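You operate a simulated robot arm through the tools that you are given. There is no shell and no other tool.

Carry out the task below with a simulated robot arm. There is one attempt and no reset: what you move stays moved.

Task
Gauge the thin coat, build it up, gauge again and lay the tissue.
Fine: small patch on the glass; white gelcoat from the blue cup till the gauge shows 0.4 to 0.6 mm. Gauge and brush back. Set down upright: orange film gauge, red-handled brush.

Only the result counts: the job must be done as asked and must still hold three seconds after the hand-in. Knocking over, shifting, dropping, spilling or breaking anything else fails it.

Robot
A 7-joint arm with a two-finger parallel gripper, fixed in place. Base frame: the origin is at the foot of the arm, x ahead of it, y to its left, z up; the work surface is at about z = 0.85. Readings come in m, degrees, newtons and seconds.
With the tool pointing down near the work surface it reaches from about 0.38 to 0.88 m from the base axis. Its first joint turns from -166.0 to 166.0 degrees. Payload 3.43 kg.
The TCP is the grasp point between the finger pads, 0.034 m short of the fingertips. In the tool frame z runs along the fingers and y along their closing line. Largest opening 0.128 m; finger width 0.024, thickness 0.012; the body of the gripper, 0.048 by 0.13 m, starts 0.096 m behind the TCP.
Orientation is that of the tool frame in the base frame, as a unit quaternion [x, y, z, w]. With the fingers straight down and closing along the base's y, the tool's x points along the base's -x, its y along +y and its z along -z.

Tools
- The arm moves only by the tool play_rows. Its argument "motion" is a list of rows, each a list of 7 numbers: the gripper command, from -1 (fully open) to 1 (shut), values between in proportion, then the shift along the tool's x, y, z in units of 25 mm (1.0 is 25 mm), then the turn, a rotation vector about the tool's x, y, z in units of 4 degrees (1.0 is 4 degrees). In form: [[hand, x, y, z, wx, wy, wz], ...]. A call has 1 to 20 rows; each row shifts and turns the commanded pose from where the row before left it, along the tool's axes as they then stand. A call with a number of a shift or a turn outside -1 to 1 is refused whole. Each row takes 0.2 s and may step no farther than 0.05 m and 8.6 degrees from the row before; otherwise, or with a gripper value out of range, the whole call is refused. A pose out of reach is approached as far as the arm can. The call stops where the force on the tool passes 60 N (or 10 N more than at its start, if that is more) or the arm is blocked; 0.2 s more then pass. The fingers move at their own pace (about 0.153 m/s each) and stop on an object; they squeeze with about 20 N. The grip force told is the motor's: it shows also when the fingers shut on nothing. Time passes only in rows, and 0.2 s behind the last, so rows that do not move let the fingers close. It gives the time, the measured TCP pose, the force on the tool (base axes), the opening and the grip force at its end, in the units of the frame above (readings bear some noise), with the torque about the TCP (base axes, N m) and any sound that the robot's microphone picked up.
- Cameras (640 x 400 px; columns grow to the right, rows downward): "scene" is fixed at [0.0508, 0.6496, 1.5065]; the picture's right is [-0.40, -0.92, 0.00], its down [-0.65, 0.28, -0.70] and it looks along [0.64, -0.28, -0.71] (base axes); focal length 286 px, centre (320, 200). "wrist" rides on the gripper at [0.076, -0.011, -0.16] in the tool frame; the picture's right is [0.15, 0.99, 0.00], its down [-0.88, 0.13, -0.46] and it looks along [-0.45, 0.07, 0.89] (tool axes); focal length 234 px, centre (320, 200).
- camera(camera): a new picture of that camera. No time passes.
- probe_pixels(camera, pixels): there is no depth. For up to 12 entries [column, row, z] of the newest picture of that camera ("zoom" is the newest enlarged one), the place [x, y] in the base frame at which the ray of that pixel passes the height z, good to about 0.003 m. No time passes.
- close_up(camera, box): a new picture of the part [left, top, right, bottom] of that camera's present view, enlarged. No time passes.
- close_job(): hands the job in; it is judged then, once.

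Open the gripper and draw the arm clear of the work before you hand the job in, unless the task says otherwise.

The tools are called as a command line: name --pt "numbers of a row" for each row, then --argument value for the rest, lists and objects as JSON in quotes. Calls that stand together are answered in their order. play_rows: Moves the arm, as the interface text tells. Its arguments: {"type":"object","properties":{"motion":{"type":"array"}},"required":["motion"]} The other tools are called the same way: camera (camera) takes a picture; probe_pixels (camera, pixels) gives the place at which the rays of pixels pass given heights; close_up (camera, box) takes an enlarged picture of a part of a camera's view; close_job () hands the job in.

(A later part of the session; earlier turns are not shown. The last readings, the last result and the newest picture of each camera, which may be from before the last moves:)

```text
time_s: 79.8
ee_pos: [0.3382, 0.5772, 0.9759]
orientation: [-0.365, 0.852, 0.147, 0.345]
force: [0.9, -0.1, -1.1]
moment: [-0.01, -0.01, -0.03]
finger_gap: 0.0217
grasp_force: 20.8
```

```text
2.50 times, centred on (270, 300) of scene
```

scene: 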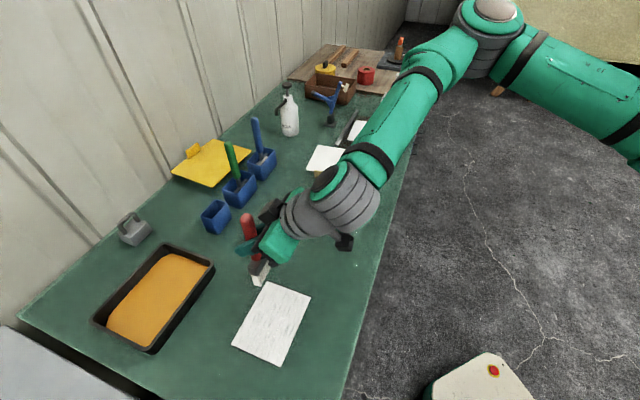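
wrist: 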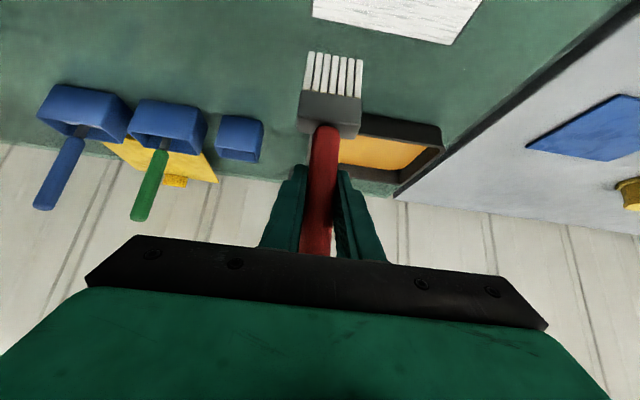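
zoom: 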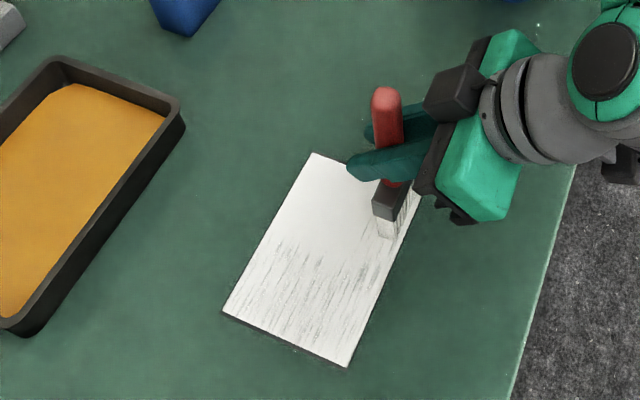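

Lane one is done and smooth. I lift 1 cm, shift 49 mm along the bench direction to the middle lane, lower again and stroke toward the wall side.

play_rows --pt "1 -0.278 0 -0.288 0 0 0" --pt "1 0 0.65 0 0 0 0" --pt "1 0 0.65 0 0 0 0" --pt "1 0 0.66 0 0 0 0" --pt "1 0.284 0 0.294 0 0 0" --pt "1 0 0 0 0 0 0" --pt "1 -0.288 0 0.278 0 0 0" --pt "1 -0.288 0 0.278 0 0 0" --pt "1 -0.288 0 0.278 0 0 0" --pt "1 -0.288 0 0.278 0 0 0"

close_up --camera "wrist" --box '[200, 0, 520, 180]'

close_up --camera "scene" --box '[210, 220, 330, 380]'

```text
time_s: 82.0
ee_pos: [0.3296, 0.6396, 0.9765]
orientation: [-0.365, 0.852, 0.148, 0.345]
force: [-0.2, 0.7, -0.2]
moment: [-0.01, 0.04, 0.01]
finger_gap: 0.0215
grasp_force: 20.1
```

```text
2.00 times, centred on (360, 90) of wrist
```

zoom: 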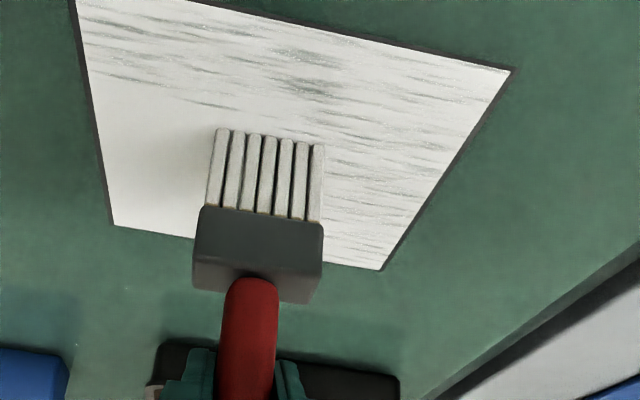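

```text
2.50 times, centred on (270, 300) of scene
```

zoom: 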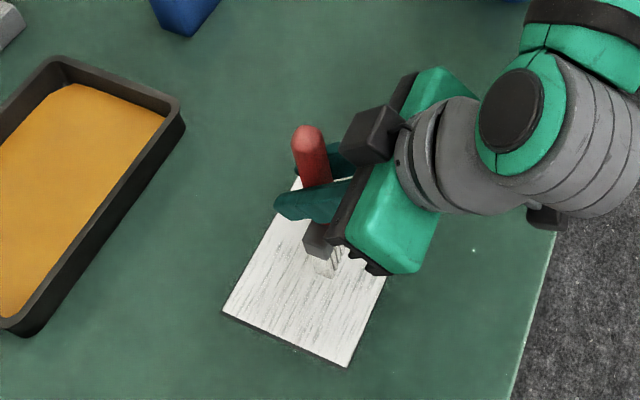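

The force has been about zero and the streaks remain on the aisle half, so the brush was not touching there. I lower by about 1 mm steps here to regain light contact.

play_rows --pt "1 0.028 0 0.0288 0 0 0" --pt "1 0 0 0 0 0 0"

close_up --camera "wrist" --box '[200, 0, 520, 180]'

```text
time_s: 82.6
ee_pos: [0.3311, 0.6397, 0.9758]
orientation: [-0.365, 0.852, 0.148, 0.345]
force: [0.2, -1.4, 4.3]
moment: [-0.2, 0.14, -0.02]
finger_gap: 0.0215
grasp_force: 19.6
```

```text
2.00 times, centred on (360, 90) of wrist
```

zoom: 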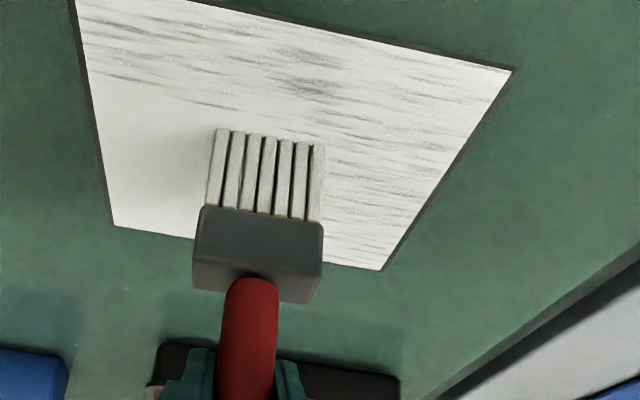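

4 N contact here. I stroke 4 cm toward the aisle side with this touch and look.

play_rows --pt "1 0.291 0 -0.275 0 0 0" --pt "1 0.291 0 -0.275 0 0 0" --pt "1 0.291 0 -0.275 0 0 0" --pt "1 0.291 0 -0.275 0 0 0"

close_up --camera "wrist" --box '[200, 0, 520, 180]'

```text
time_s: 83.6
ee_pos: [0.3023, 0.6097, 0.9752]
orientation: [-0.364, 0.852, 0.148, 0.345]
force: [2.4, 3.3, 9.9]
moment: [0.31, -0.31, 0.01]
finger_gap: 0.0215
grasp_force: 20.4
```

```text
2.00 times, centred on (360, 90) of wrist
```

zoom: 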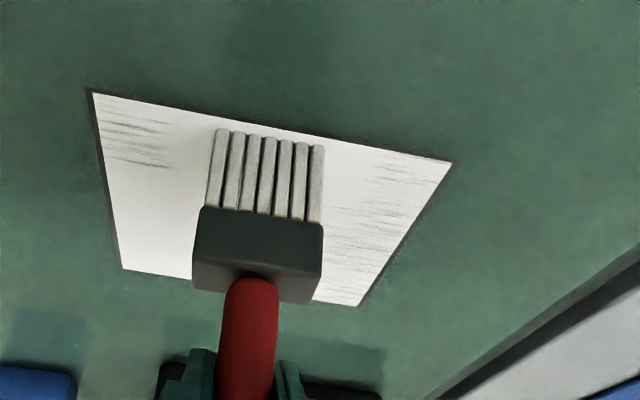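

The middle is smooth now with real contact. Streaks remain at the upper-left corner and along the right; I lift, hop 4 cm to the left corner and dab with a short stroke.

play_rows --pt "1 -0.278 0 -0.288 0 0 0" --pt "1 0 -0.8 0 0 0 0" --pt "1 0 -0.8 0 0 0 0" --pt "1 0.264 0 0.273 0 0 0" --pt "1 0 0 0 0 0 0" --pt "1 0 -0.25 0 0 0 0" --pt "1 0 -0.15 0 0 0 0"

close_up --camera "wrist" --box '[200, 0, 520, 180]'

```text
time_s: 85.2
ee_pos: [0.3396, 0.5765, 0.9768]
orientation: [-0.366, 0.852, 0.148, 0.344]
force: [-0.9, -0.1, 0.6]
moment: [0.01, 0.05, -0.02]
finger_gap: 0.0218
grasp_force: 20.0
```

```text
2.00 times, centred on (360, 90) of wrist
```

zoom: 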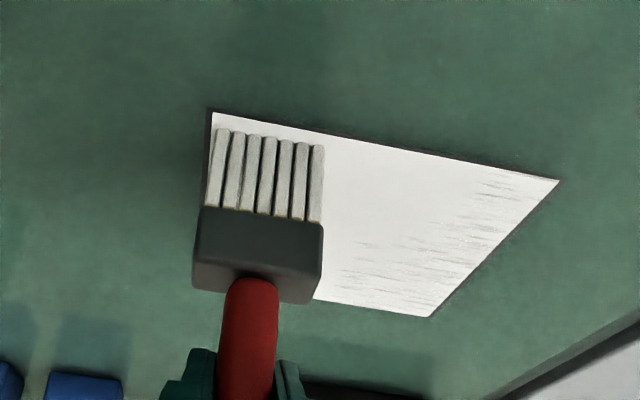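

Little force here; I lower half a millimetre and make a short stroke back.

play_rows --pt "1 0.021 0 0.0216 0 0 0" --pt "1 0 0 0 0 0 0"

```text
time_s: 85.8
ee_pos: [0.3389, 0.5748, 0.976]
orientation: [-0.365, 0.852, 0.148, 0.346]
force: [-0.7, 1.2, 3.5]
moment: [0.1, 0.04, 0.0]
finger_gap: 0.0214
grasp_force: 20.0
```

3.5 N contact: I make a small stroke (about 2 cm) toward the wall and then lift to look at the corner.

play_rows --pt "1 -0.216 0 0.208 0 0 0" --pt "1 -0.288 0 0.278 0 0 0" --pt "1 -0.417 0 -0.431 0 0 0" --pt "1 0 0.8 0 0 0 0" --pt "1 0 0.8 0 0 0 0" --pt "1 0 0 0 0 0 0"

close_up --camera "wrist" --box '[200, 0, 520, 180]'

close_up --camera "scene" --box '[210, 220, 330, 380]'

```text
time_s: 87.2
ee_pos: [0.3207, 0.6153, 0.991]
orientation: [-0.366, 0.852, 0.148, 0.344]
force: [0.3, 0.6, -1.7]
moment: [-0.02, 0.01, -0.02]
finger_gap: 0.0217
grasp_force: 20.2
```

```text
2.00 times, centred on (360, 90) of wrist
```

zoom: 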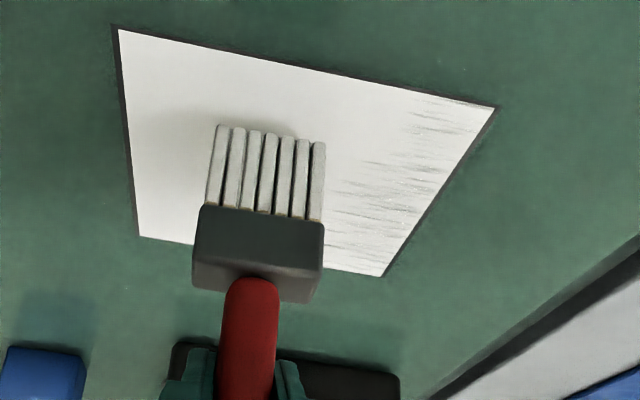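

```text
2.50 times, centred on (270, 300) of scene
```

zoom: 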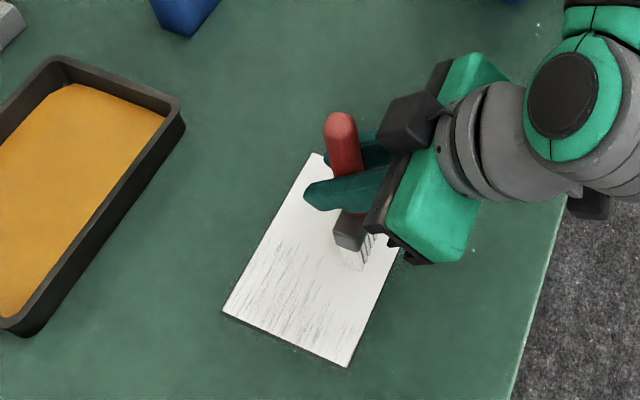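

Left half and upper middle are smooth. I hop to the right lane (b≈+48 mm, aisle end), lower, and check the touch force.

play_rows --pt "1 0.2 0.76 -0.19 0 0 0" --pt "1 0.195 0.76 -0.19 0 0 0" --pt "1 0 0.76 0 0 0 0" --pt "1 0.2 0 0.207 0 0 0" --pt "1 0.21 0 0.217 0 0 0" --pt "1 0 0 0 0 0 0"

close_up --camera "wrist" --box '[200, 0, 520, 180]'

```text
time_s: 88.6
ee_pos: [0.2706, 0.6445, 0.976]
orientation: [-0.365, 0.852, 0.147, 0.345]
force: [-1.7, -1.3, 1.8]
moment: [-0.09, 0.08, 0.01]
finger_gap: 0.0216
grasp_force: 19.8
```

```text
2.00 times, centred on (360, 90) of wrist
```

zoom: 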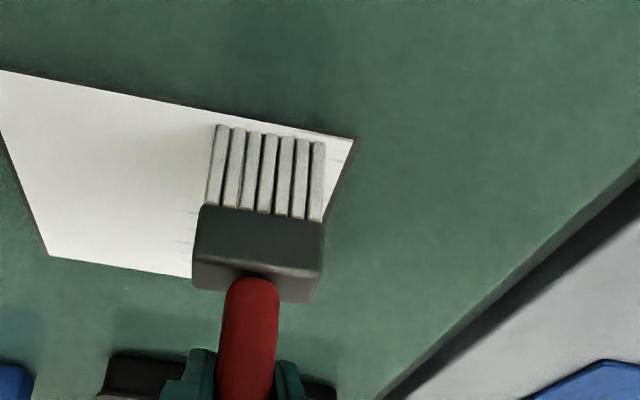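

About 2 N touch at the right lane. I press slightly more and stroke toward the wall side over the lane.

play_rows --pt "1 0.014 0 0.0144 0 0 0" --pt "1 -0.302 0 0.291 0 0 0" --pt "1 -0.302 0 0.291 0 0 0" --pt "1 -0.302 0 0.291 0 0 0" --pt "1 -0.302 0 0.291 0 0 0"

close_up --camera "wrist" --box '[200, 0, 520, 180]'

```text
time_s: 89.8
ee_pos: [0.2996, 0.6752, 0.9753]
orientation: [-0.366, 0.852, 0.148, 0.344]
force: [-2.4, -2.1, 9.2]
moment: [-0.28, 0.26, -0.01]
finger_gap: 0.0214
grasp_force: 20.0
```

```text
2.00 times, centred on (360, 90) of wrist
```

zoom: 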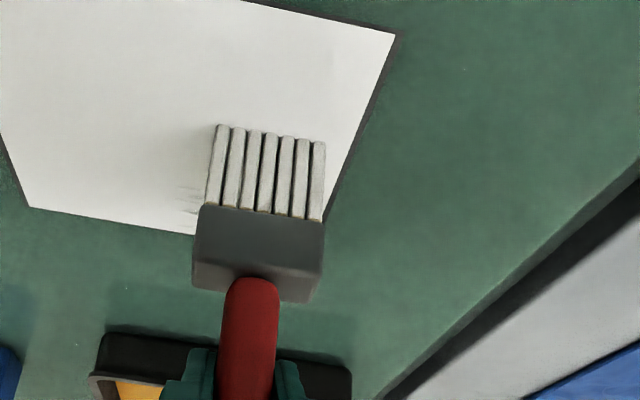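

Painting well at ~9 N. I ease slightly and finish the lane to the wall side, then lift to look.

play_rows --pt "1 -0.309 0 0.284 0 0 0" --pt "1 -0.302 0 0.291 0 0 0" --pt "1 -0.302 0 0.291 0 0 0" --pt "1 -0.302 0 0.291 0 0 0" --pt "1 -0.417 0 -0.431 0 0 0" --pt "1 -0.417 0 -0.431 0 0 0" --pt "1 0 0 0 0 0 0"

close_up --camera "wrist" --box '[160, 0, 480, 180]'

close_up --camera "scene" --box '[210, 220, 330, 380]'

```text
time_s: 91.4
ee_pos: [0.3294, 0.7056, 1.0037]
orientation: [-0.365, 0.852, 0.147, 0.344]
force: [-0.4, 0.4, -0.7]
moment: [-0.02, 0.01, -0.02]
finger_gap: 0.0216
grasp_force: 20.2
```

```text
2.00 times, centred on (320, 90) of wrist
```

zoom: 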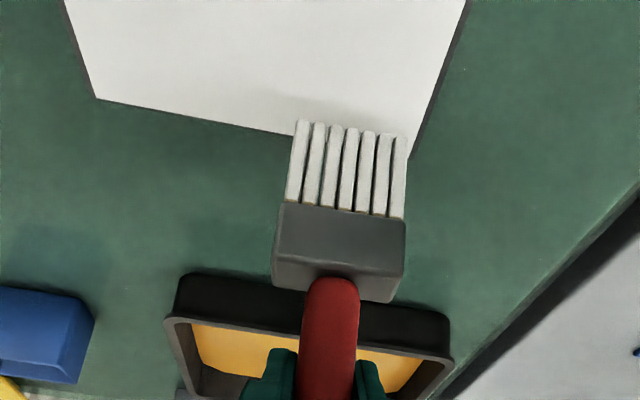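

```text
2.50 times, centred on (270, 300) of scene
```

zoom: 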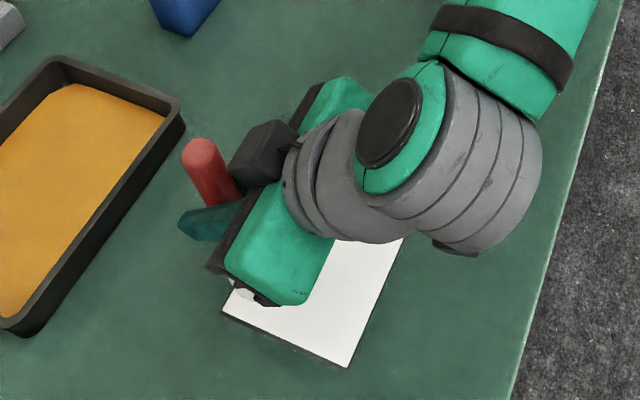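

The coat looks evenly white now. I'll return the brush to its pot to free the hand: raise and move along the bench first.

play_rows --pt "1 -0.674 0 -0.698 0 0 0" --pt "1 -0.674 0 -0.698 0 0 0" --pt "1 -0.674 0 -0.698 0 0 0" --pt "1 -0.674 0 -0.698 0 0 0" --pt "1 -0.674 0 -0.698 0 0 0" --pt "1 0 -0.892 0 0 0 0" --pt "1 0 -0.892 0 0 0 0" --pt "1 0 -0.892 0 0 0 0" --pt "1 0 -0.892 0 0 0 0" --pt "1 0 -0.892 0 0 0 0" --pt "1 0 -0.892 0 0 0 0" --pt "1 0 -0.892 0 0 0 0" --pt "1 0 -0.892 0 0 0 0" --pt "1 0 -0.892 0 0 0 0" --pt "1 0 -0.892 0 0 0 0" --pt "1 0 -0.892 0 0 0 0" --pt "1 0 0 0 0 0 0"

camera --camera "scene"

close_up --camera "scene" --box '[210, 250, 330, 380]'

```text
time_s: 95.0
ee_pos: [0.5056, 0.5367, 1.125]
orientation: [-0.365, 0.852, 0.148, 0.344]
force: [0.2, -0.6, -0.4]
moment: [0.05, 0.01, 0.0]
finger_gap: 0.0216
grasp_force: 19.8
```

```text
taken
```

scene: 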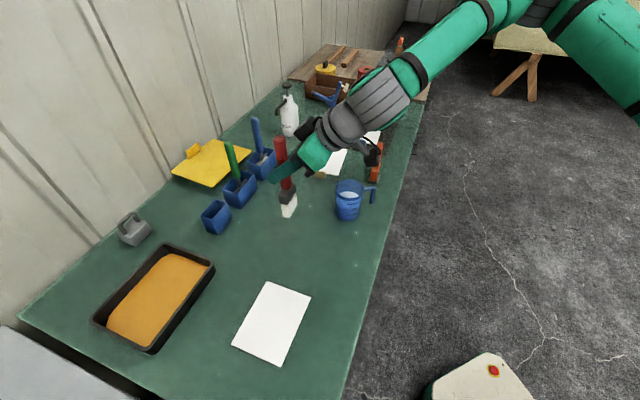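

```text
3.08 times, centred on (270, 315) of scene
```

zoom: 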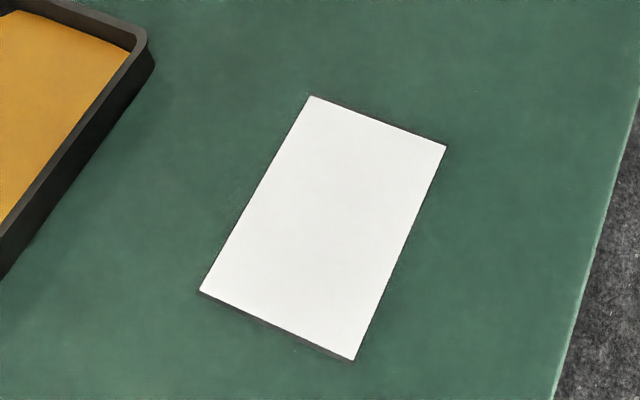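

The coat is uniformly white. Now I move the brush toward the wall until it is above its pot.

play_rows --pt "1 -0.62 -0.005 0.598 0 0 0" --pt "1 -0.62 -0.005 0.598 0 0 0" --pt "1 -0.62 -0.005 0.598 0 0 0" --pt "1 -0.62 -0.005 0.598 0 0 0" --pt "1 -0.62 -0.005 0.598 0 0 0" --pt "1 -0.62 -0.005 0.598 0 0 0" --pt "1 -0.62 -0.005 0.598 0 0 0" --pt "1 -0.62 -0.005 0.598 0 0 0" --pt "1 -0.62 -0.005 0.598 0 0 0" --pt "1 -0.62 -0.005 0.598 0 0 0" --pt "1 -0.62 -0.005 0.598 0 0 0" --pt "1 0 0 0 0 0 0"

camera --camera "wrist"

close_up --camera "scene" --box '[160, 120, 280, 250]'

```text
time_s: 97.6
ee_pos: [0.6707, 0.7079, 1.125]
orientation: [-0.365, 0.852, 0.147, 0.344]
force: [0.9, 0.6, -0.6]
moment: [0.0, -0.01, -0.01]
finger_gap: 0.0214
grasp_force: 20.2
```

```text
taken
```

wrist: 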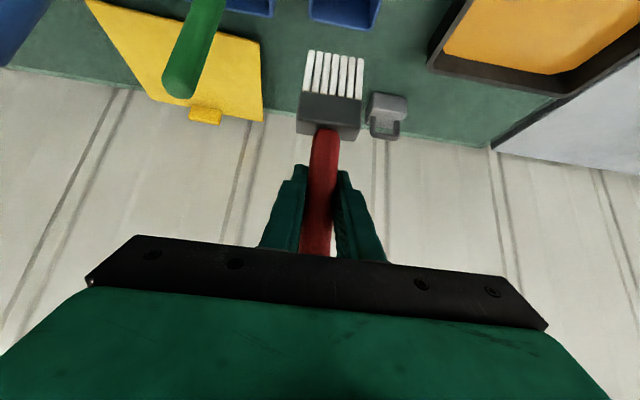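

```text
3.08 times, centred on (220, 185) of scene
```

zoom: 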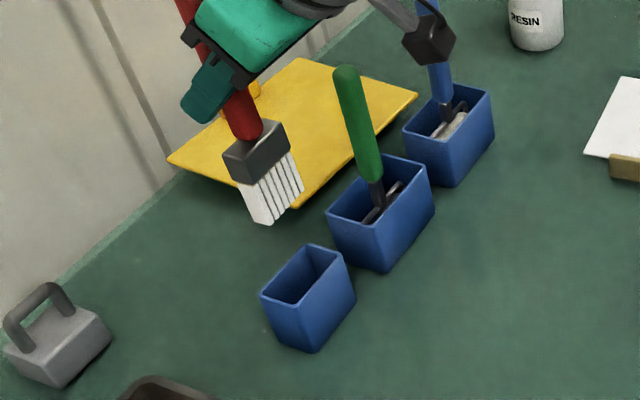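

I lower to just above the pot's rim and check alignment.

play_rows --pt "1 0.556 0 0.575 0 0 0" --pt "1 0.556 0 0.575 0 0 0" --pt "1 0.556 0 0.575 0 0 0" --pt "1 0.556 0 0.575 0 0 0" --pt "1 0 0 0 0 0 0"

close_up --camera "wrist" --box '[240, 0, 440, 150]'

close_up --camera "scene" --box '[160, 140, 270, 250]'

```text
time_s: 98.8
ee_pos: [0.6692, 0.706, 1.0469]
orientation: [-0.365, 0.852, 0.148, 0.344]
force: [-0.3, -0.5, -1.4]
moment: [0.0, 0.02, -0.01]
finger_gap: 0.0214
grasp_force: 20.0
```

```text
2.67 times, centred on (340, 75) of wrist
```

zoom: 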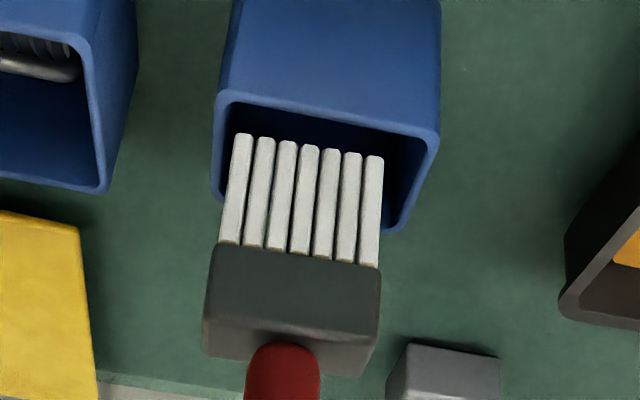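

```text
3.64 times, centred on (215, 195) of scene
```

zoom: 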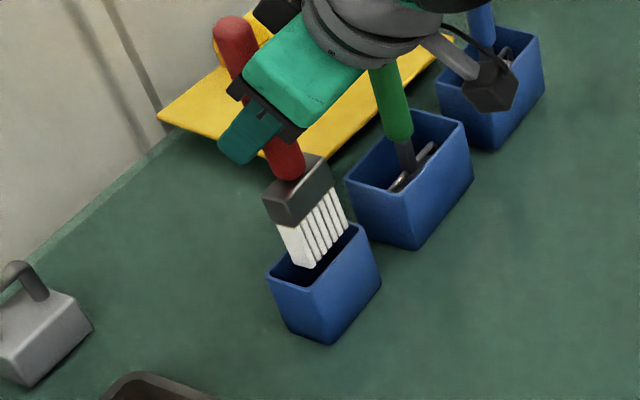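

Roughly over the opening, but the brush seems left of centre. I probe the pot's rim corners against the bristle tip to check.

probe_pixels --camera "zoom" --pixels '[[268, 272, 0.905], [352, 223, 0.905], [381, 281, 0.905], [300, 322, 0.905], [306, 270, 0.925], [348, 218, 0.925], [278, 227, 0.925]]'

camera --camera "wrist"

probe_pixels --camera "wrist" --pixels '[[303, 36, 0.905], [384, 52, 0.905], [368, 85, 0.905], [300, 74, 0.905], [311, 52, 0.925], [362, 61, 0.925]]'

close_up --camera "scene" --box '[190, 180, 240, 240]'

```text
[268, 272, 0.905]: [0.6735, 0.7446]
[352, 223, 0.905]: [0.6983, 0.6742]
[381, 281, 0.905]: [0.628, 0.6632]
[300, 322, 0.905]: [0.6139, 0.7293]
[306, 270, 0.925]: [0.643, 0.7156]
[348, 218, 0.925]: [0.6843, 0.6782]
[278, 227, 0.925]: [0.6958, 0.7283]
```

```text
taken
```

wrist: 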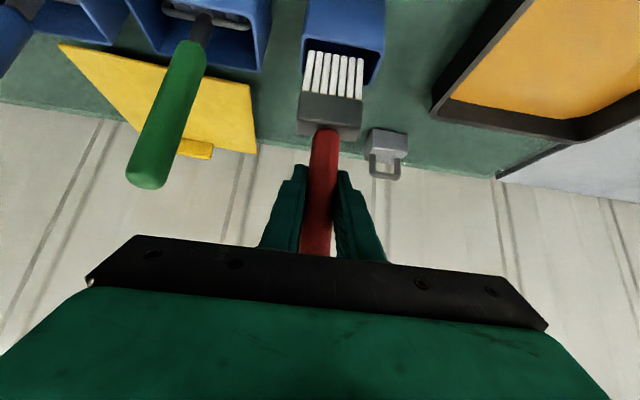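

```text
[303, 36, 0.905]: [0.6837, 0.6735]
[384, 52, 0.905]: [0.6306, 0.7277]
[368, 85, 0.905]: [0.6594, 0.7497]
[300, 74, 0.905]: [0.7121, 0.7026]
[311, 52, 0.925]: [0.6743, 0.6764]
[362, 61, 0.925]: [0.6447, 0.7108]
```

```text
6.67 times, centred on (215, 210) of scene
```

zoom: 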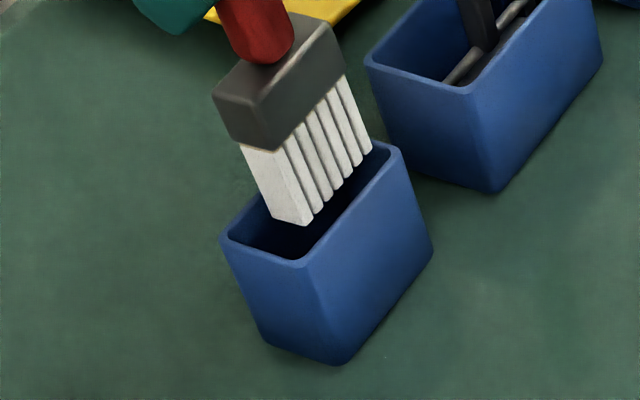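

The pot rim is clear in this view: left corner (222,238), right corner (400,152), front corner (305,265). I probe pot centre and bristle-tip centre.

probe_pixels --camera "zoom" --pixels '[[311, 195, 0.905], [311, 195, 0.9], [320, 182, 0.925], [222, 238, 0.905], [305, 265, 0.905], [400, 152, 0.905], [268, 213, 0.925], [372, 152, 0.925], [308, 224, 0.925], [335, 363, 0.85], [433, 252, 0.85], [265, 342, 0.85]]'

```text
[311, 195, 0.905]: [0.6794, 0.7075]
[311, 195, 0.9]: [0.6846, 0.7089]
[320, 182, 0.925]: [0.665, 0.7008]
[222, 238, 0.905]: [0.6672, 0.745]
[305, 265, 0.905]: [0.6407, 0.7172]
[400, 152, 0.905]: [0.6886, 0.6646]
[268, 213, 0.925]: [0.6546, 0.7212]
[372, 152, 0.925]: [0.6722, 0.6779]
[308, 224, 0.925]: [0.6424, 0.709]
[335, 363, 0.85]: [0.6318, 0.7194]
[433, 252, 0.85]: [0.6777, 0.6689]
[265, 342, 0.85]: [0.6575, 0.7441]
```

Pot centre is about (0.668, 0.705), brush tip within 4 mm of it (a little to the aisle side). I nudge 2 mm toward the wall and lower into the pot step by step.

play_rows --pt "1 0.15 0 0.27 0 0 0" --pt "1 0.208 0 0.216 0 0 0" --pt "1 0.278 0 0.288 0 0 0" --pt "1 0.278 0 0.288 0 0 0" --pt "1 0 0 0 0 0 0"

close_up --camera "scene" --box '[180, 160, 250, 240]'

close_up --camera "wrist" --box '[240, 0, 440, 150]'

```text
time_s: 100.0
ee_pos: [0.6727, 0.7088, 1.0098]
orientation: [-0.365, 0.852, 0.148, 0.345]
force: [0.3, -0.4, -1.0]
moment: [-0.01, 0.02, -0.03]
finger_gap: 0.0215
grasp_force: 20.1
```

```text
5.00 times, centred on (215, 200) of scene
```

zoom: 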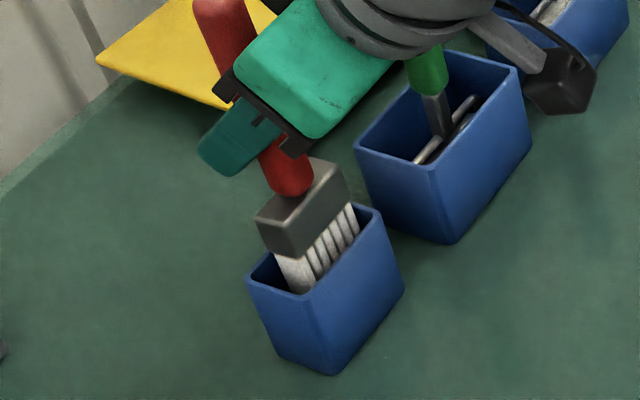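

```text
2.67 times, centred on (340, 75) of wrist
```

zoom: 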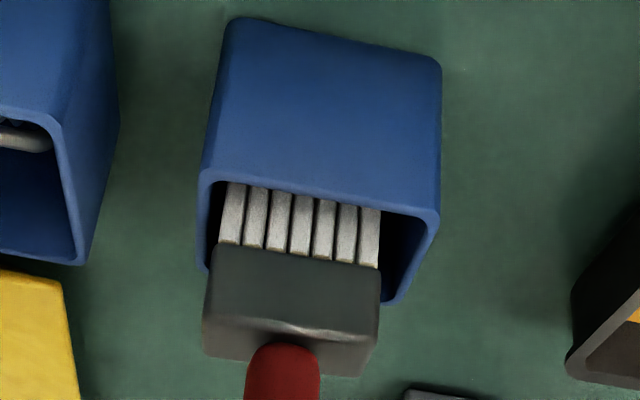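

The bristles are in the pot but about 4 mm to one side in the wrist view; I shift 2.5 mm along +y of the tool and continue down carefully.

play_rows --pt "1 0 0.1 0 0 0 0" --pt "1 0.14 0 0.145 0 0 0" --pt "1 0.14 0 0.145 0 0 0" --pt "1 0.14 0 0.145 0 0 0" --pt "1 0 0 0 0 0 0"

close_up --camera "wrist" --box '[240, 0, 440, 150]'

close_up --camera "scene" --box '[180, 160, 250, 240]'

```text
time_s: 101.2
ee_pos: [0.6693, 0.7097, 0.9958]
orientation: [-0.365, 0.852, 0.148, 0.344]
force: [-0.1, -0.1, -0.8]
moment: [0.01, 0.02, -0.01]
finger_gap: 0.0218
grasp_force: 20.6
```

```text
2.67 times, centred on (340, 75) of wrist
```

zoom: 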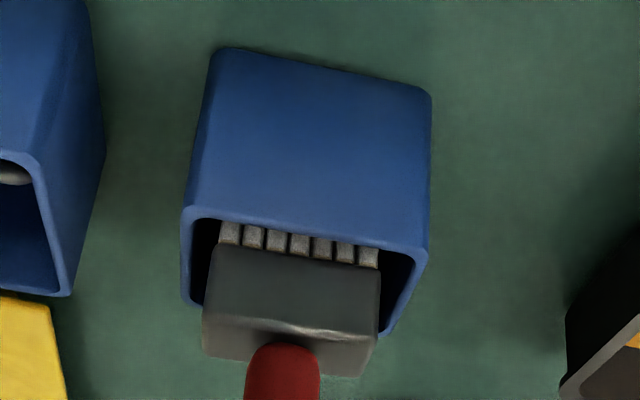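

```text
5.00 times, centred on (215, 200) of scene
```

zoom: 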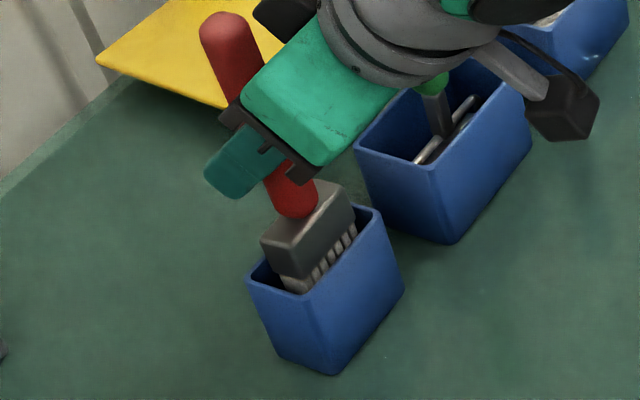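

Well within the pot. I lower the last centimetre gently.

play_rows --pt "1 0.07 0 0.072 0 0 0" --pt "1 0.07 0 0.072 0 0 0" --pt "1 0.07 0 0.072 0 0 0" --pt "1 0 0 0 0 0 0"

```text
time_s: 102.2
ee_pos: [0.6696, 0.7101, 0.9897]
orientation: [-0.365, 0.853, 0.146, 0.344]
force: [-0.6, 1.2, -0.3]
moment: [0.0, 0.0, -0.01]
finger_gap: 0.0216
grasp_force: 20.1
```

No contact yet at z=0.9897; I go on in 1 mm steps.

play_rows --pt "1 0.035 0 0.036 0 0 0" --pt "1 0.035 0 0.036 0 0 0" --pt "1 0.035 0 0.036 0 0 0" --pt "1 0 0 0 0 0 0"

```text
time_s: 103.2
ee_pos: [0.67, 0.7103, 0.9854]
orientation: [-0.366, 0.852, 0.148, 0.345]
force: [-0.5, -0.6, -0.5]
moment: [0.01, 0.02, -0.01]
finger_gap: 0.0212
grasp_force: 19.6
```

Still free; another 2 mm.

play_rows --pt "1 0.028 0 0.029 0 0 0" --pt "1 0.028 0 0.029 0 0 0" --pt "1 0 0 0 0 0 0"

```text
time_s: 104.0
ee_pos: [0.669, 0.7107, 0.9831]
orientation: [-0.365, 0.853, 0.147, 0.344]
force: [0.6, 0.9, -0.3]
moment: [0.02, -0.04, -0.04]
finger_gap: 0.0215
grasp_force: 20.5
```

Still free at 0.983; the brush slid up a little in the grip earlier. Another 2 mm.

play_rows --pt "1 0.028 0 0.029 0 0 0" --pt "1 0.028 0 0.029 0 0 0" --pt "1 0 0 0 0 0 0"

close_up --camera "scene" --box '[180, 160, 250, 240]'

```text
time_s: 104.8
ee_pos: [0.6695, 0.7095, 0.9805]
orientation: [-0.365, 0.852, 0.148, 0.345]
force: [1.1, 0.7, -1.1]
moment: [0.02, -0.05, 0.0]
finger_gap: 0.0219
grasp_force: 20.1
```

```text
5.00 times, centred on (215, 200) of scene
```

zoom: 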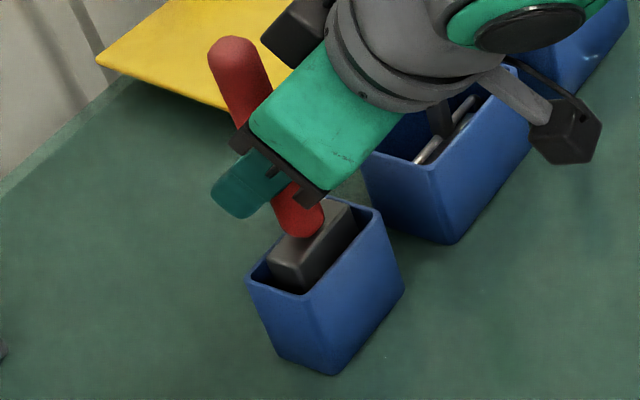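

Contact should come at about 0.979. I lower 1 mm steps more.

play_rows --pt "1 0.028 0 0.029 0 0 0" --pt "1 0.028 0 0.029 0 0 0" --pt "1 0 0 0 0 0 0"

```text
time_s: 105.6
ee_pos: [0.6689, 0.7104, 0.981]
orientation: [-0.365, 0.852, 0.148, 0.345]
force: [-0.7, -1.2, 7.4]
moment: [-0.05, 0.06, -0.03]
finger_gap: 0.0217
grasp_force: 20.0
```

7 N contact: the brush rests on the pot floor. I open the fingers and check that it stays upright.

play_rows --pt "1 -0.014 0 -0.0145 0 0 0" --pt "0.5 0 0 0 0 0 0" --pt "0.1 0 0 0 0 0 0" --pt "-0.2 0 0 0 0 0 0" --pt "-0.2 0 0 0 0 0 0"

camera --camera "wrist"

close_up --camera "scene" --box '[180, 160, 250, 240]'

```text
time_s: 106.8
ee_pos: [0.6714, 0.7101, 0.9798]
orientation: [-0.365, 0.852, 0.147, 0.345]
force: [-0.4, -0.1, -0.4]
moment: [-0.01, -0.01, -0.01]
finger_gap: 0.0769
grasp_force: 0.0
```

```text
taken
```

wrist: 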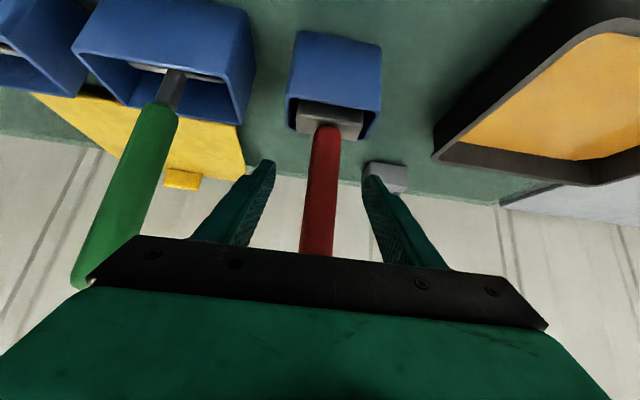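

```text
5.00 times, centred on (215, 200) of scene
```

zoom: 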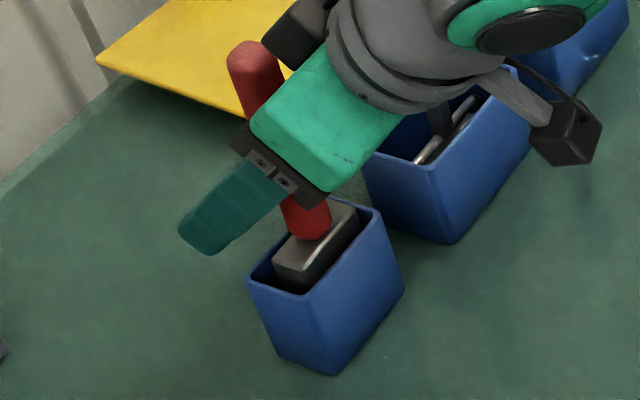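

The brush stands upright in its pot. I back off along the tool axis 0.2 m.

play_rows --pt "-0.2 0 0 -0.5 0 0 0" --pt "-0.2 0 0 -0.9 0 0 0" --pt "-0.2 0 0 -1 0 0 0" --pt "-0.2 0 0 -1 0 0 0" --pt "-0.2 0 0 -1 0 0 0" --pt "-0.2 0 0 -1 0 0 0" --pt "-0.2 0 0 -1 0 0 0" --pt "-0.2 0 0 -1 0 0 0" --pt "-0.2 0 0 -1 0 0 0" --pt "-0.2 0 0 0 0 0 0"

camera --camera "scene"

camera --camera "wrist"

```text
time_s: 109.0
ee_pos: [0.5683, 0.6035, 1.1315]
orientation: [-0.364, 0.852, 0.148, 0.345]
force: [0.5, 0.3, -0.7]
moment: [0.04, 0.03, 0.0]
finger_gap: 0.0768
grasp_force: 0.0
```

```text
taken
```

scene: 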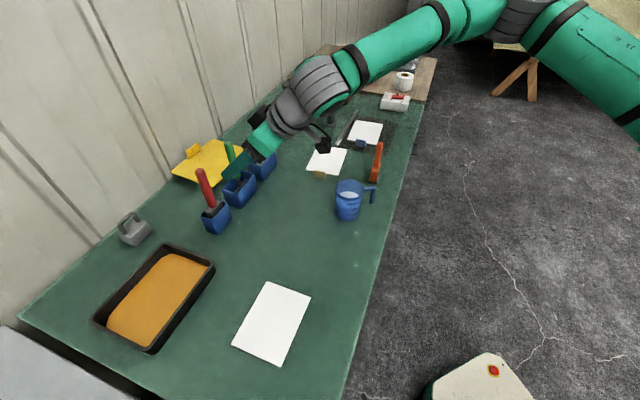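

```text
taken
```

wrist: 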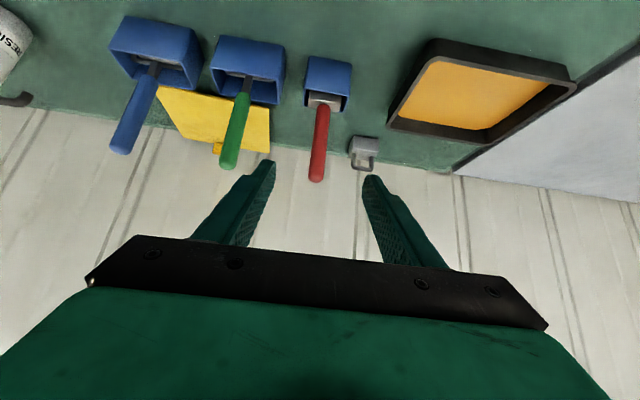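

The brush is back. I back off further and untilt the hand to vertical for the gauge.

play_rows --pt "-0.2 0 0 -1 0 0 0" --pt "-0.2 0 0 -1 0 0 0" --pt "-0.2 0 0 -1 0 0 0" --pt "-0.2 0 0 -1 0 0 0" --pt "-0.2 0 -0.5 0 0 1 0" --pt "-0.2 0 -0.5 0 0 1 0" --pt "-0.2 0 -0.5 0 0 1 0" --pt "-0.2 0 -0.5 0 0 1 0" --pt "-0.2 0 -0.5 0 0 1 0" --pt "-0.2 0 -0.5 0 0 1 0" --pt "-0.2 0 -0.5 0 0 1 0" --pt "-0.2 0 -0.5 0 0 1 0" --pt "-0.2 0 -0.5 0 0 1 0" --pt "-0.2 0 -0.5 0 0 1 0" --pt "-0.2 0 -0.5 0 0 1 0" --pt "-0.2 0 0 0 0 0 0"

```text
time_s: 112.4
ee_pos: [0.6216, 0.4613, 1.2021]
orientation: [-0.394, 0.919, 0.0, -0.001]
force: [0.7, 0.1, -0.3]
moment: [-0.02, -0.02, 0.0]
finger_gap: 0.0767
grasp_force: 0.0
```

Vertical again. I move above the gauge home (0.657, 0.183) at z≈1.10.

play_rows --pt "-0.2 0.708 -0.87 0.2 0 0 0" --pt "-0.2 0.708 -0.87 0.3 0 0 0" --pt "-0.2 0.708 -0.87 0.4 0 0 0" --pt "-0.2 0.708 -0.87 0.4 0 0 0" --pt "-0.2 0.708 -0.87 0.4 0 0 0" --pt "-0.2 0.708 -0.87 0.4 0 0 0" --pt "-0.2 0.708 -0.87 0.4 0 0 0" --pt "-0.2 0.708 -0.87 0.4 0 0 0" --pt "-0.2 0.708 -0.87 0.4 0 0 0" --pt "-0.2 0.708 -0.87 0.4 0 0 0" --pt "-0.2 0 0 0 0 0 0"

camera --camera "wrist"

```text
time_s: 114.8
ee_pos: [0.6557, 0.1809, 1.1092]
orientation: [-0.394, 0.919, 0.001, 0.0]
force: [-0.1, -0.3, -0.4]
moment: [-0.05, -0.03, 0.0]
finger_gap: 0.0767
grasp_force: 0.0
```

```text
taken
```

wrist: 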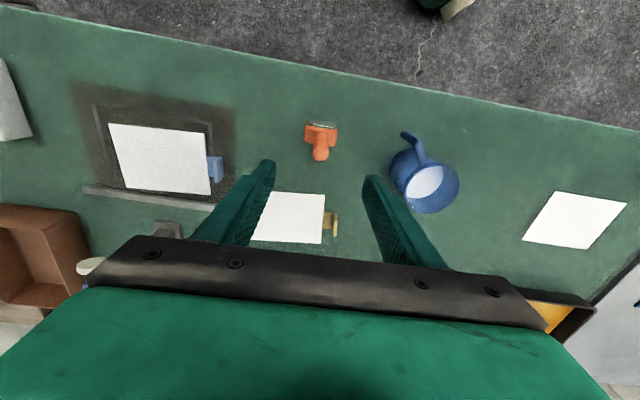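

The gauge is centred at (320,150). I descend to z≈0.969 with a small correction and grip.

play_rows --pt "-0.2 -0.08 0.01 0.8 0 0 0" --pt "-0.2 0 0 0.8 0 0 0" --pt "-0.2 0 0 0.8 0 0 0" --pt "-0.2 0 0 0.8 0 0 0" --pt "-0.2 0 0 0.8 0 0 0" --pt "-0.2 0 0 0.8 0 0 0" --pt "-0.2 0 0 0.8 0 0 0" --pt "-0.2 0 0 0 0 0 0"

camera --camera "wrist"

```text
time_s: 116.6
ee_pos: [0.6566, 0.1833, 0.9706]
orientation: [-0.393, 0.919, 0.0, 0.0]
force: [-0.6, 0.1, -0.4]
moment: [0.04, 0.0, 0.03]
finger_gap: 0.0768
grasp_force: 0.0
```

```text
taken
```

wrist: 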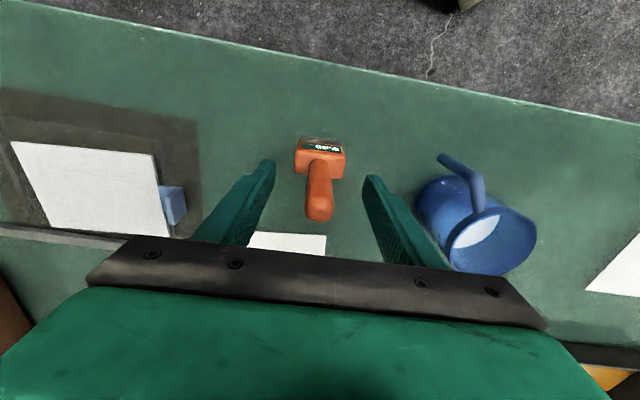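

The handle is centred between the pads. I close and lift straight up.

play_rows --pt "0.5 0 0 0 0 0 0" --pt "1 0 0 0 0 0 0" --pt "1 0 0 0 0 0 0" --pt "1 0 0 0 0 0 0" --pt "1 0 0 -0.4 0 0 0" --pt "1 0 0 -0.9 0 0 0" --pt "1 0 0 -1 0 0 0" --pt "1 0 0 -1 0 0 0" --pt "1 0 0 -1 0 0 0" --pt "1 0 0 -1 0 0 0" --pt "1 0 0 -1 0 0 0" --pt "1 0 0 -1 0 0 0" --pt "1 0 0 -1 0 0 0" --pt "1 0 0 -0.9 0 0 0" --pt "1 0 0 0 0 0 0"

close_up --camera "wrist" --box '[250, 110, 390, 230]'

```text
time_s: 119.8
ee_pos: [0.6588, 0.1816, 1.1997]
orientation: [-0.394, 0.919, 0.0, 0.0]
force: [-0.7, -0.6, -1.3]
moment: [-0.03, 0.03, -0.01]
finger_gap: 0.0194
grasp_force: 20.0
```

```text
3.33 times, centred on (320, 170) of wrist
```

zoom: 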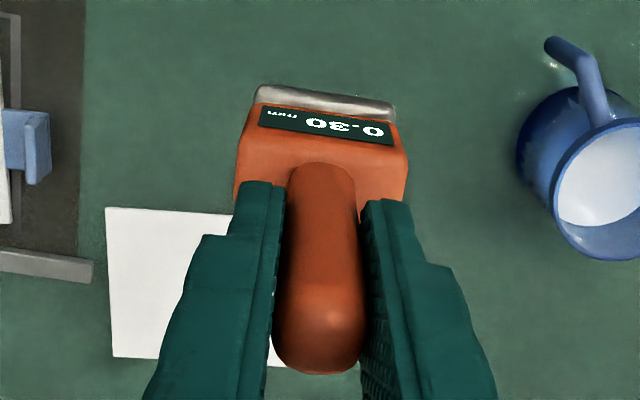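

The gauge is held, still showing its last 0.30. I carry it to the glass again.

play_rows --pt "1 -0.1 0.5 0 0 0 0" --pt "1 -0.182 0.918 0 0 0 0" --pt "1 -0.182 0.918 0 0 0 0" --pt "1 -0.182 0.918 0 0 0 0" --pt "1 -0.182 0.918 0 0 0 0" --pt "1 -0.182 0.918 0 0 0 0" --pt "1 -0.182 0.918 0 0 0 0" --pt "1 -0.182 0.918 0 0 0 0" --pt "1 -0.182 0.918 0 0 0 0" --pt "1 -0.182 0.918 0 0 0 0" --pt "1 -0.182 0.918 0 0 0 0" --pt "1 -0.182 0.918 0 0 0 0" --pt "1 -0.182 0.918 0 0 0 0" --pt "1 -0.182 0.918 0 0 0 0" --pt "1 -0.182 0.918 0 0 0 0" --pt "1 -0.182 0.918 0 0 0 0" --pt "1 -0.182 0.918 0 0 0 0" --pt "1 -0.182 0.918 0 0 0 0" --pt "1 -0.182 0.918 0 0 0 0" --pt "1 -0.182 0.918 0 0 0 0"

play_rows --pt "1 -0.17 0.825 0 0 0 0" --pt "1 -0.17 0.825 0 0 0 0" --pt "1 -0.17 0.825 0 0 0 0" --pt "1 -0.17 0.825 0 0 0 0" --pt "1 -0.17 0.825 0 0 0 0" --pt "1 0 0 0.8 0 0 0" --pt "1 0 0 0.9 0 0 0" --pt "1 0 0 0.9 0 0 0" --pt "1 0 0 0.9 0 0 0" --pt "1 0 0 0.9 0 0 0" --pt "1 0 0 0.9 0 0 0" --pt "1 0 0 0.9 0 0 0" --pt "1 0 0 0.9 0 0 0" --pt "1 0 0 0.9 0 0 0" --pt "1 0 0 0.5 0 0 0" --pt "1 0 0 0.3 0 0 0" --pt "1 0 0 0 0 0 0"

camera --camera "wrist"

```text
time_s: 124.0
ee_pos: [0.3955, 0.5542, 1.1995]
orientation: [-0.393, 0.92, 0.001, 0.0]
force: [-1.4, -0.4, -1.0]
moment: [0.04, 0.06, 0.02]
finger_gap: 0.0198
grasp_force: 19.9
```

```text
time_s: 127.6
ee_pos: [0.3335, 0.6393, 0.9785]
orientation: [-0.394, 0.919, 0.0, 0.0]
force: [0.0, -0.5, 0.8]
moment: [0.01, -0.07, 0.02]
finger_gap: 0.0194
grasp_force: 20.2
```

```text
taken
```

wrist: 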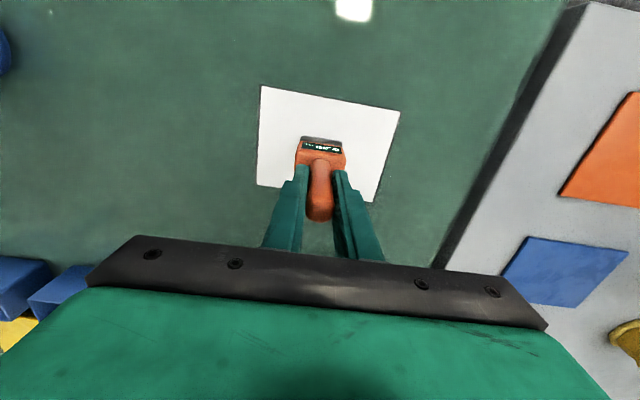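

The gauge is over the middle of the coat. I lower in small steps to contact.

play_rows --pt "1 0 0 0.1 0 0 0" --pt "1 0 0 0.08 0 0 0" --pt "1 0 0 0.08 0 0 0" --pt "1 0 0 0.06 0 0 0" --pt "1 0 0 0 0 0 0"

play_rows --pt "1 0 0 0.04 0 0 0" --pt "1 0 0 0.03 0 0 0" --pt "1 0 0 0 0 0 0" --pt "1 0 0 0 0 0 0"

close_up --camera "wrist" --box '[290, 125, 355, 165]'

```text
time_s: 128.8
ee_pos: [0.3341, 0.6414, 0.9718]
orientation: [-0.394, 0.919, 0.0, 0.0]
force: [0.5, 0.0, -1.1]
moment: [0.0, 0.0, 0.0]
finger_gap: 0.0196
grasp_force: 20.1
```

```text
time_s: 129.8
ee_pos: [0.3343, 0.6415, 0.9706]
orientation: [-0.394, 0.919, 0.0, -0.001]
force: [0.4, 0.4, -0.6]
moment: [0.03, 0.0, 0.0]
finger_gap: 0.0196
grasp_force: 20.2
```

```text
9.85 times, centred on (322, 145) of wrist
```

zoom: 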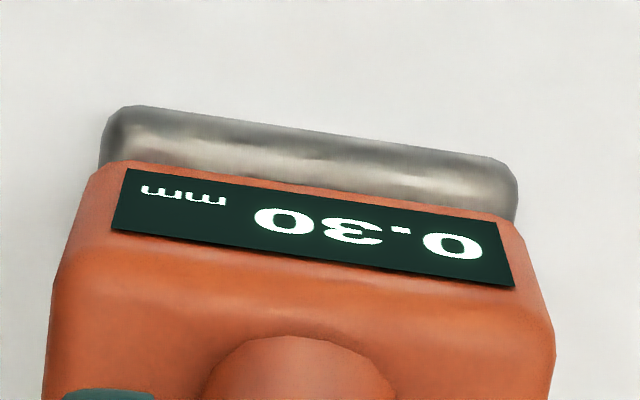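

No contact yet; I continue down 0.75 mm at a time.

play_rows --pt "1 0 0 0.03 0 0 0" --pt "1 0 0 0.03 0 0 0" --pt "1 0 0 0 0 0 0"

close_up --camera "wrist" --box '[290, 125, 355, 165]'

```text
time_s: 130.6
ee_pos: [0.3358, 0.641, 0.9704]
orientation: [-0.394, 0.919, 0.001, 0.001]
force: [-2.1, -0.2, 16.7]
moment: [-0.2, 0.12, 0.03]
finger_gap: 0.0194
grasp_force: 19.6
```

```text
9.85 times, centred on (322, 145) of wrist
```

zoom: 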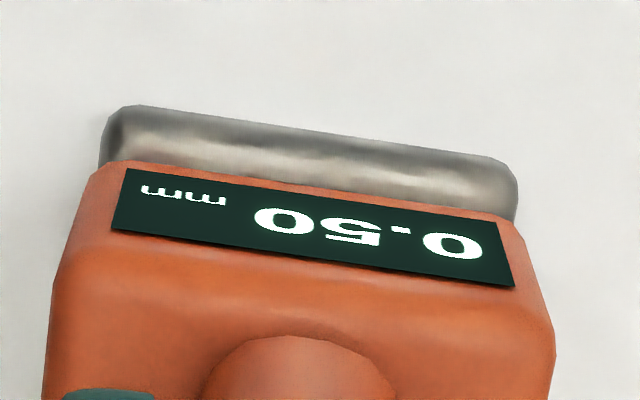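

It reads 0.50 mm, in range. I confirm in the scene view, hold a moment, then lift.

close_up --camera "scene" --box '[250, 290, 300, 340]'

play_rows --pt "1 0 0 0 0 0 0" --pt "1 0 0 0 0 0 0" --pt "1 0 0 -0.1 0 0 0" --pt "1 0 0 -0.4 0 0 0" --pt "1 0 0 -0.9 0 0 0" --pt "1 0 0 -1 0 0 0" --pt "1 0 0 -1 0 0 0" --pt "1 0 0 -1 0 0 0" --pt "1 0 0 -1 0 0 0" --pt "1 0 0 -1 0 0 0" --pt "1 0 0 -1 0 0 0" --pt "1 0 0 -1 0 0 0" --pt "1 0 0 -0.9 0 0 0"

camera --camera "scene"

```text
8.00 times, centred on (275, 315) of scene
```

zoom: 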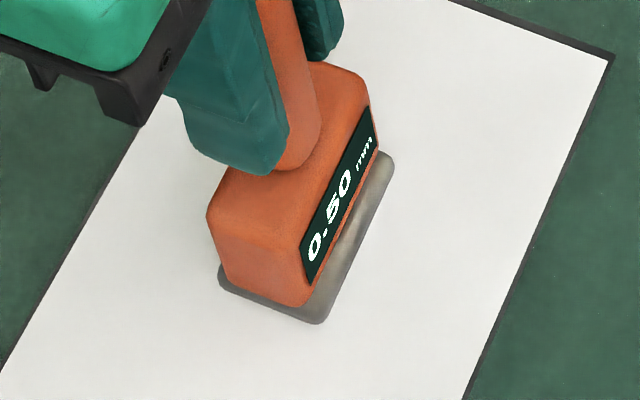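

```text
time_s: 133.4
ee_pos: [0.3343, 0.6417, 1.2007]
orientation: [-0.394, 0.919, 0.001, -0.001]
force: [0.0, -0.1, -1.0]
moment: [0.01, 0.01, 0.01]
finger_gap: 0.0195
grasp_force: 20.0
```

```text
taken
```

scene: 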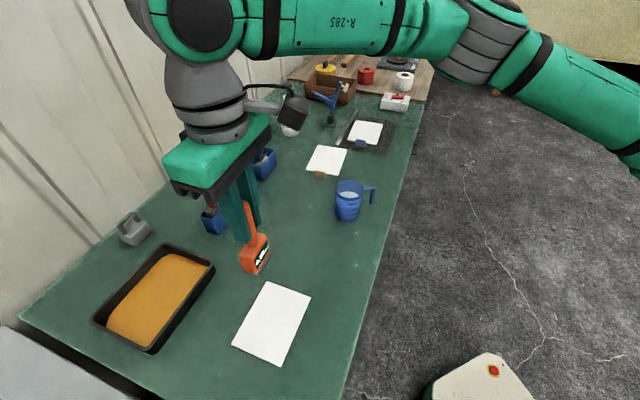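

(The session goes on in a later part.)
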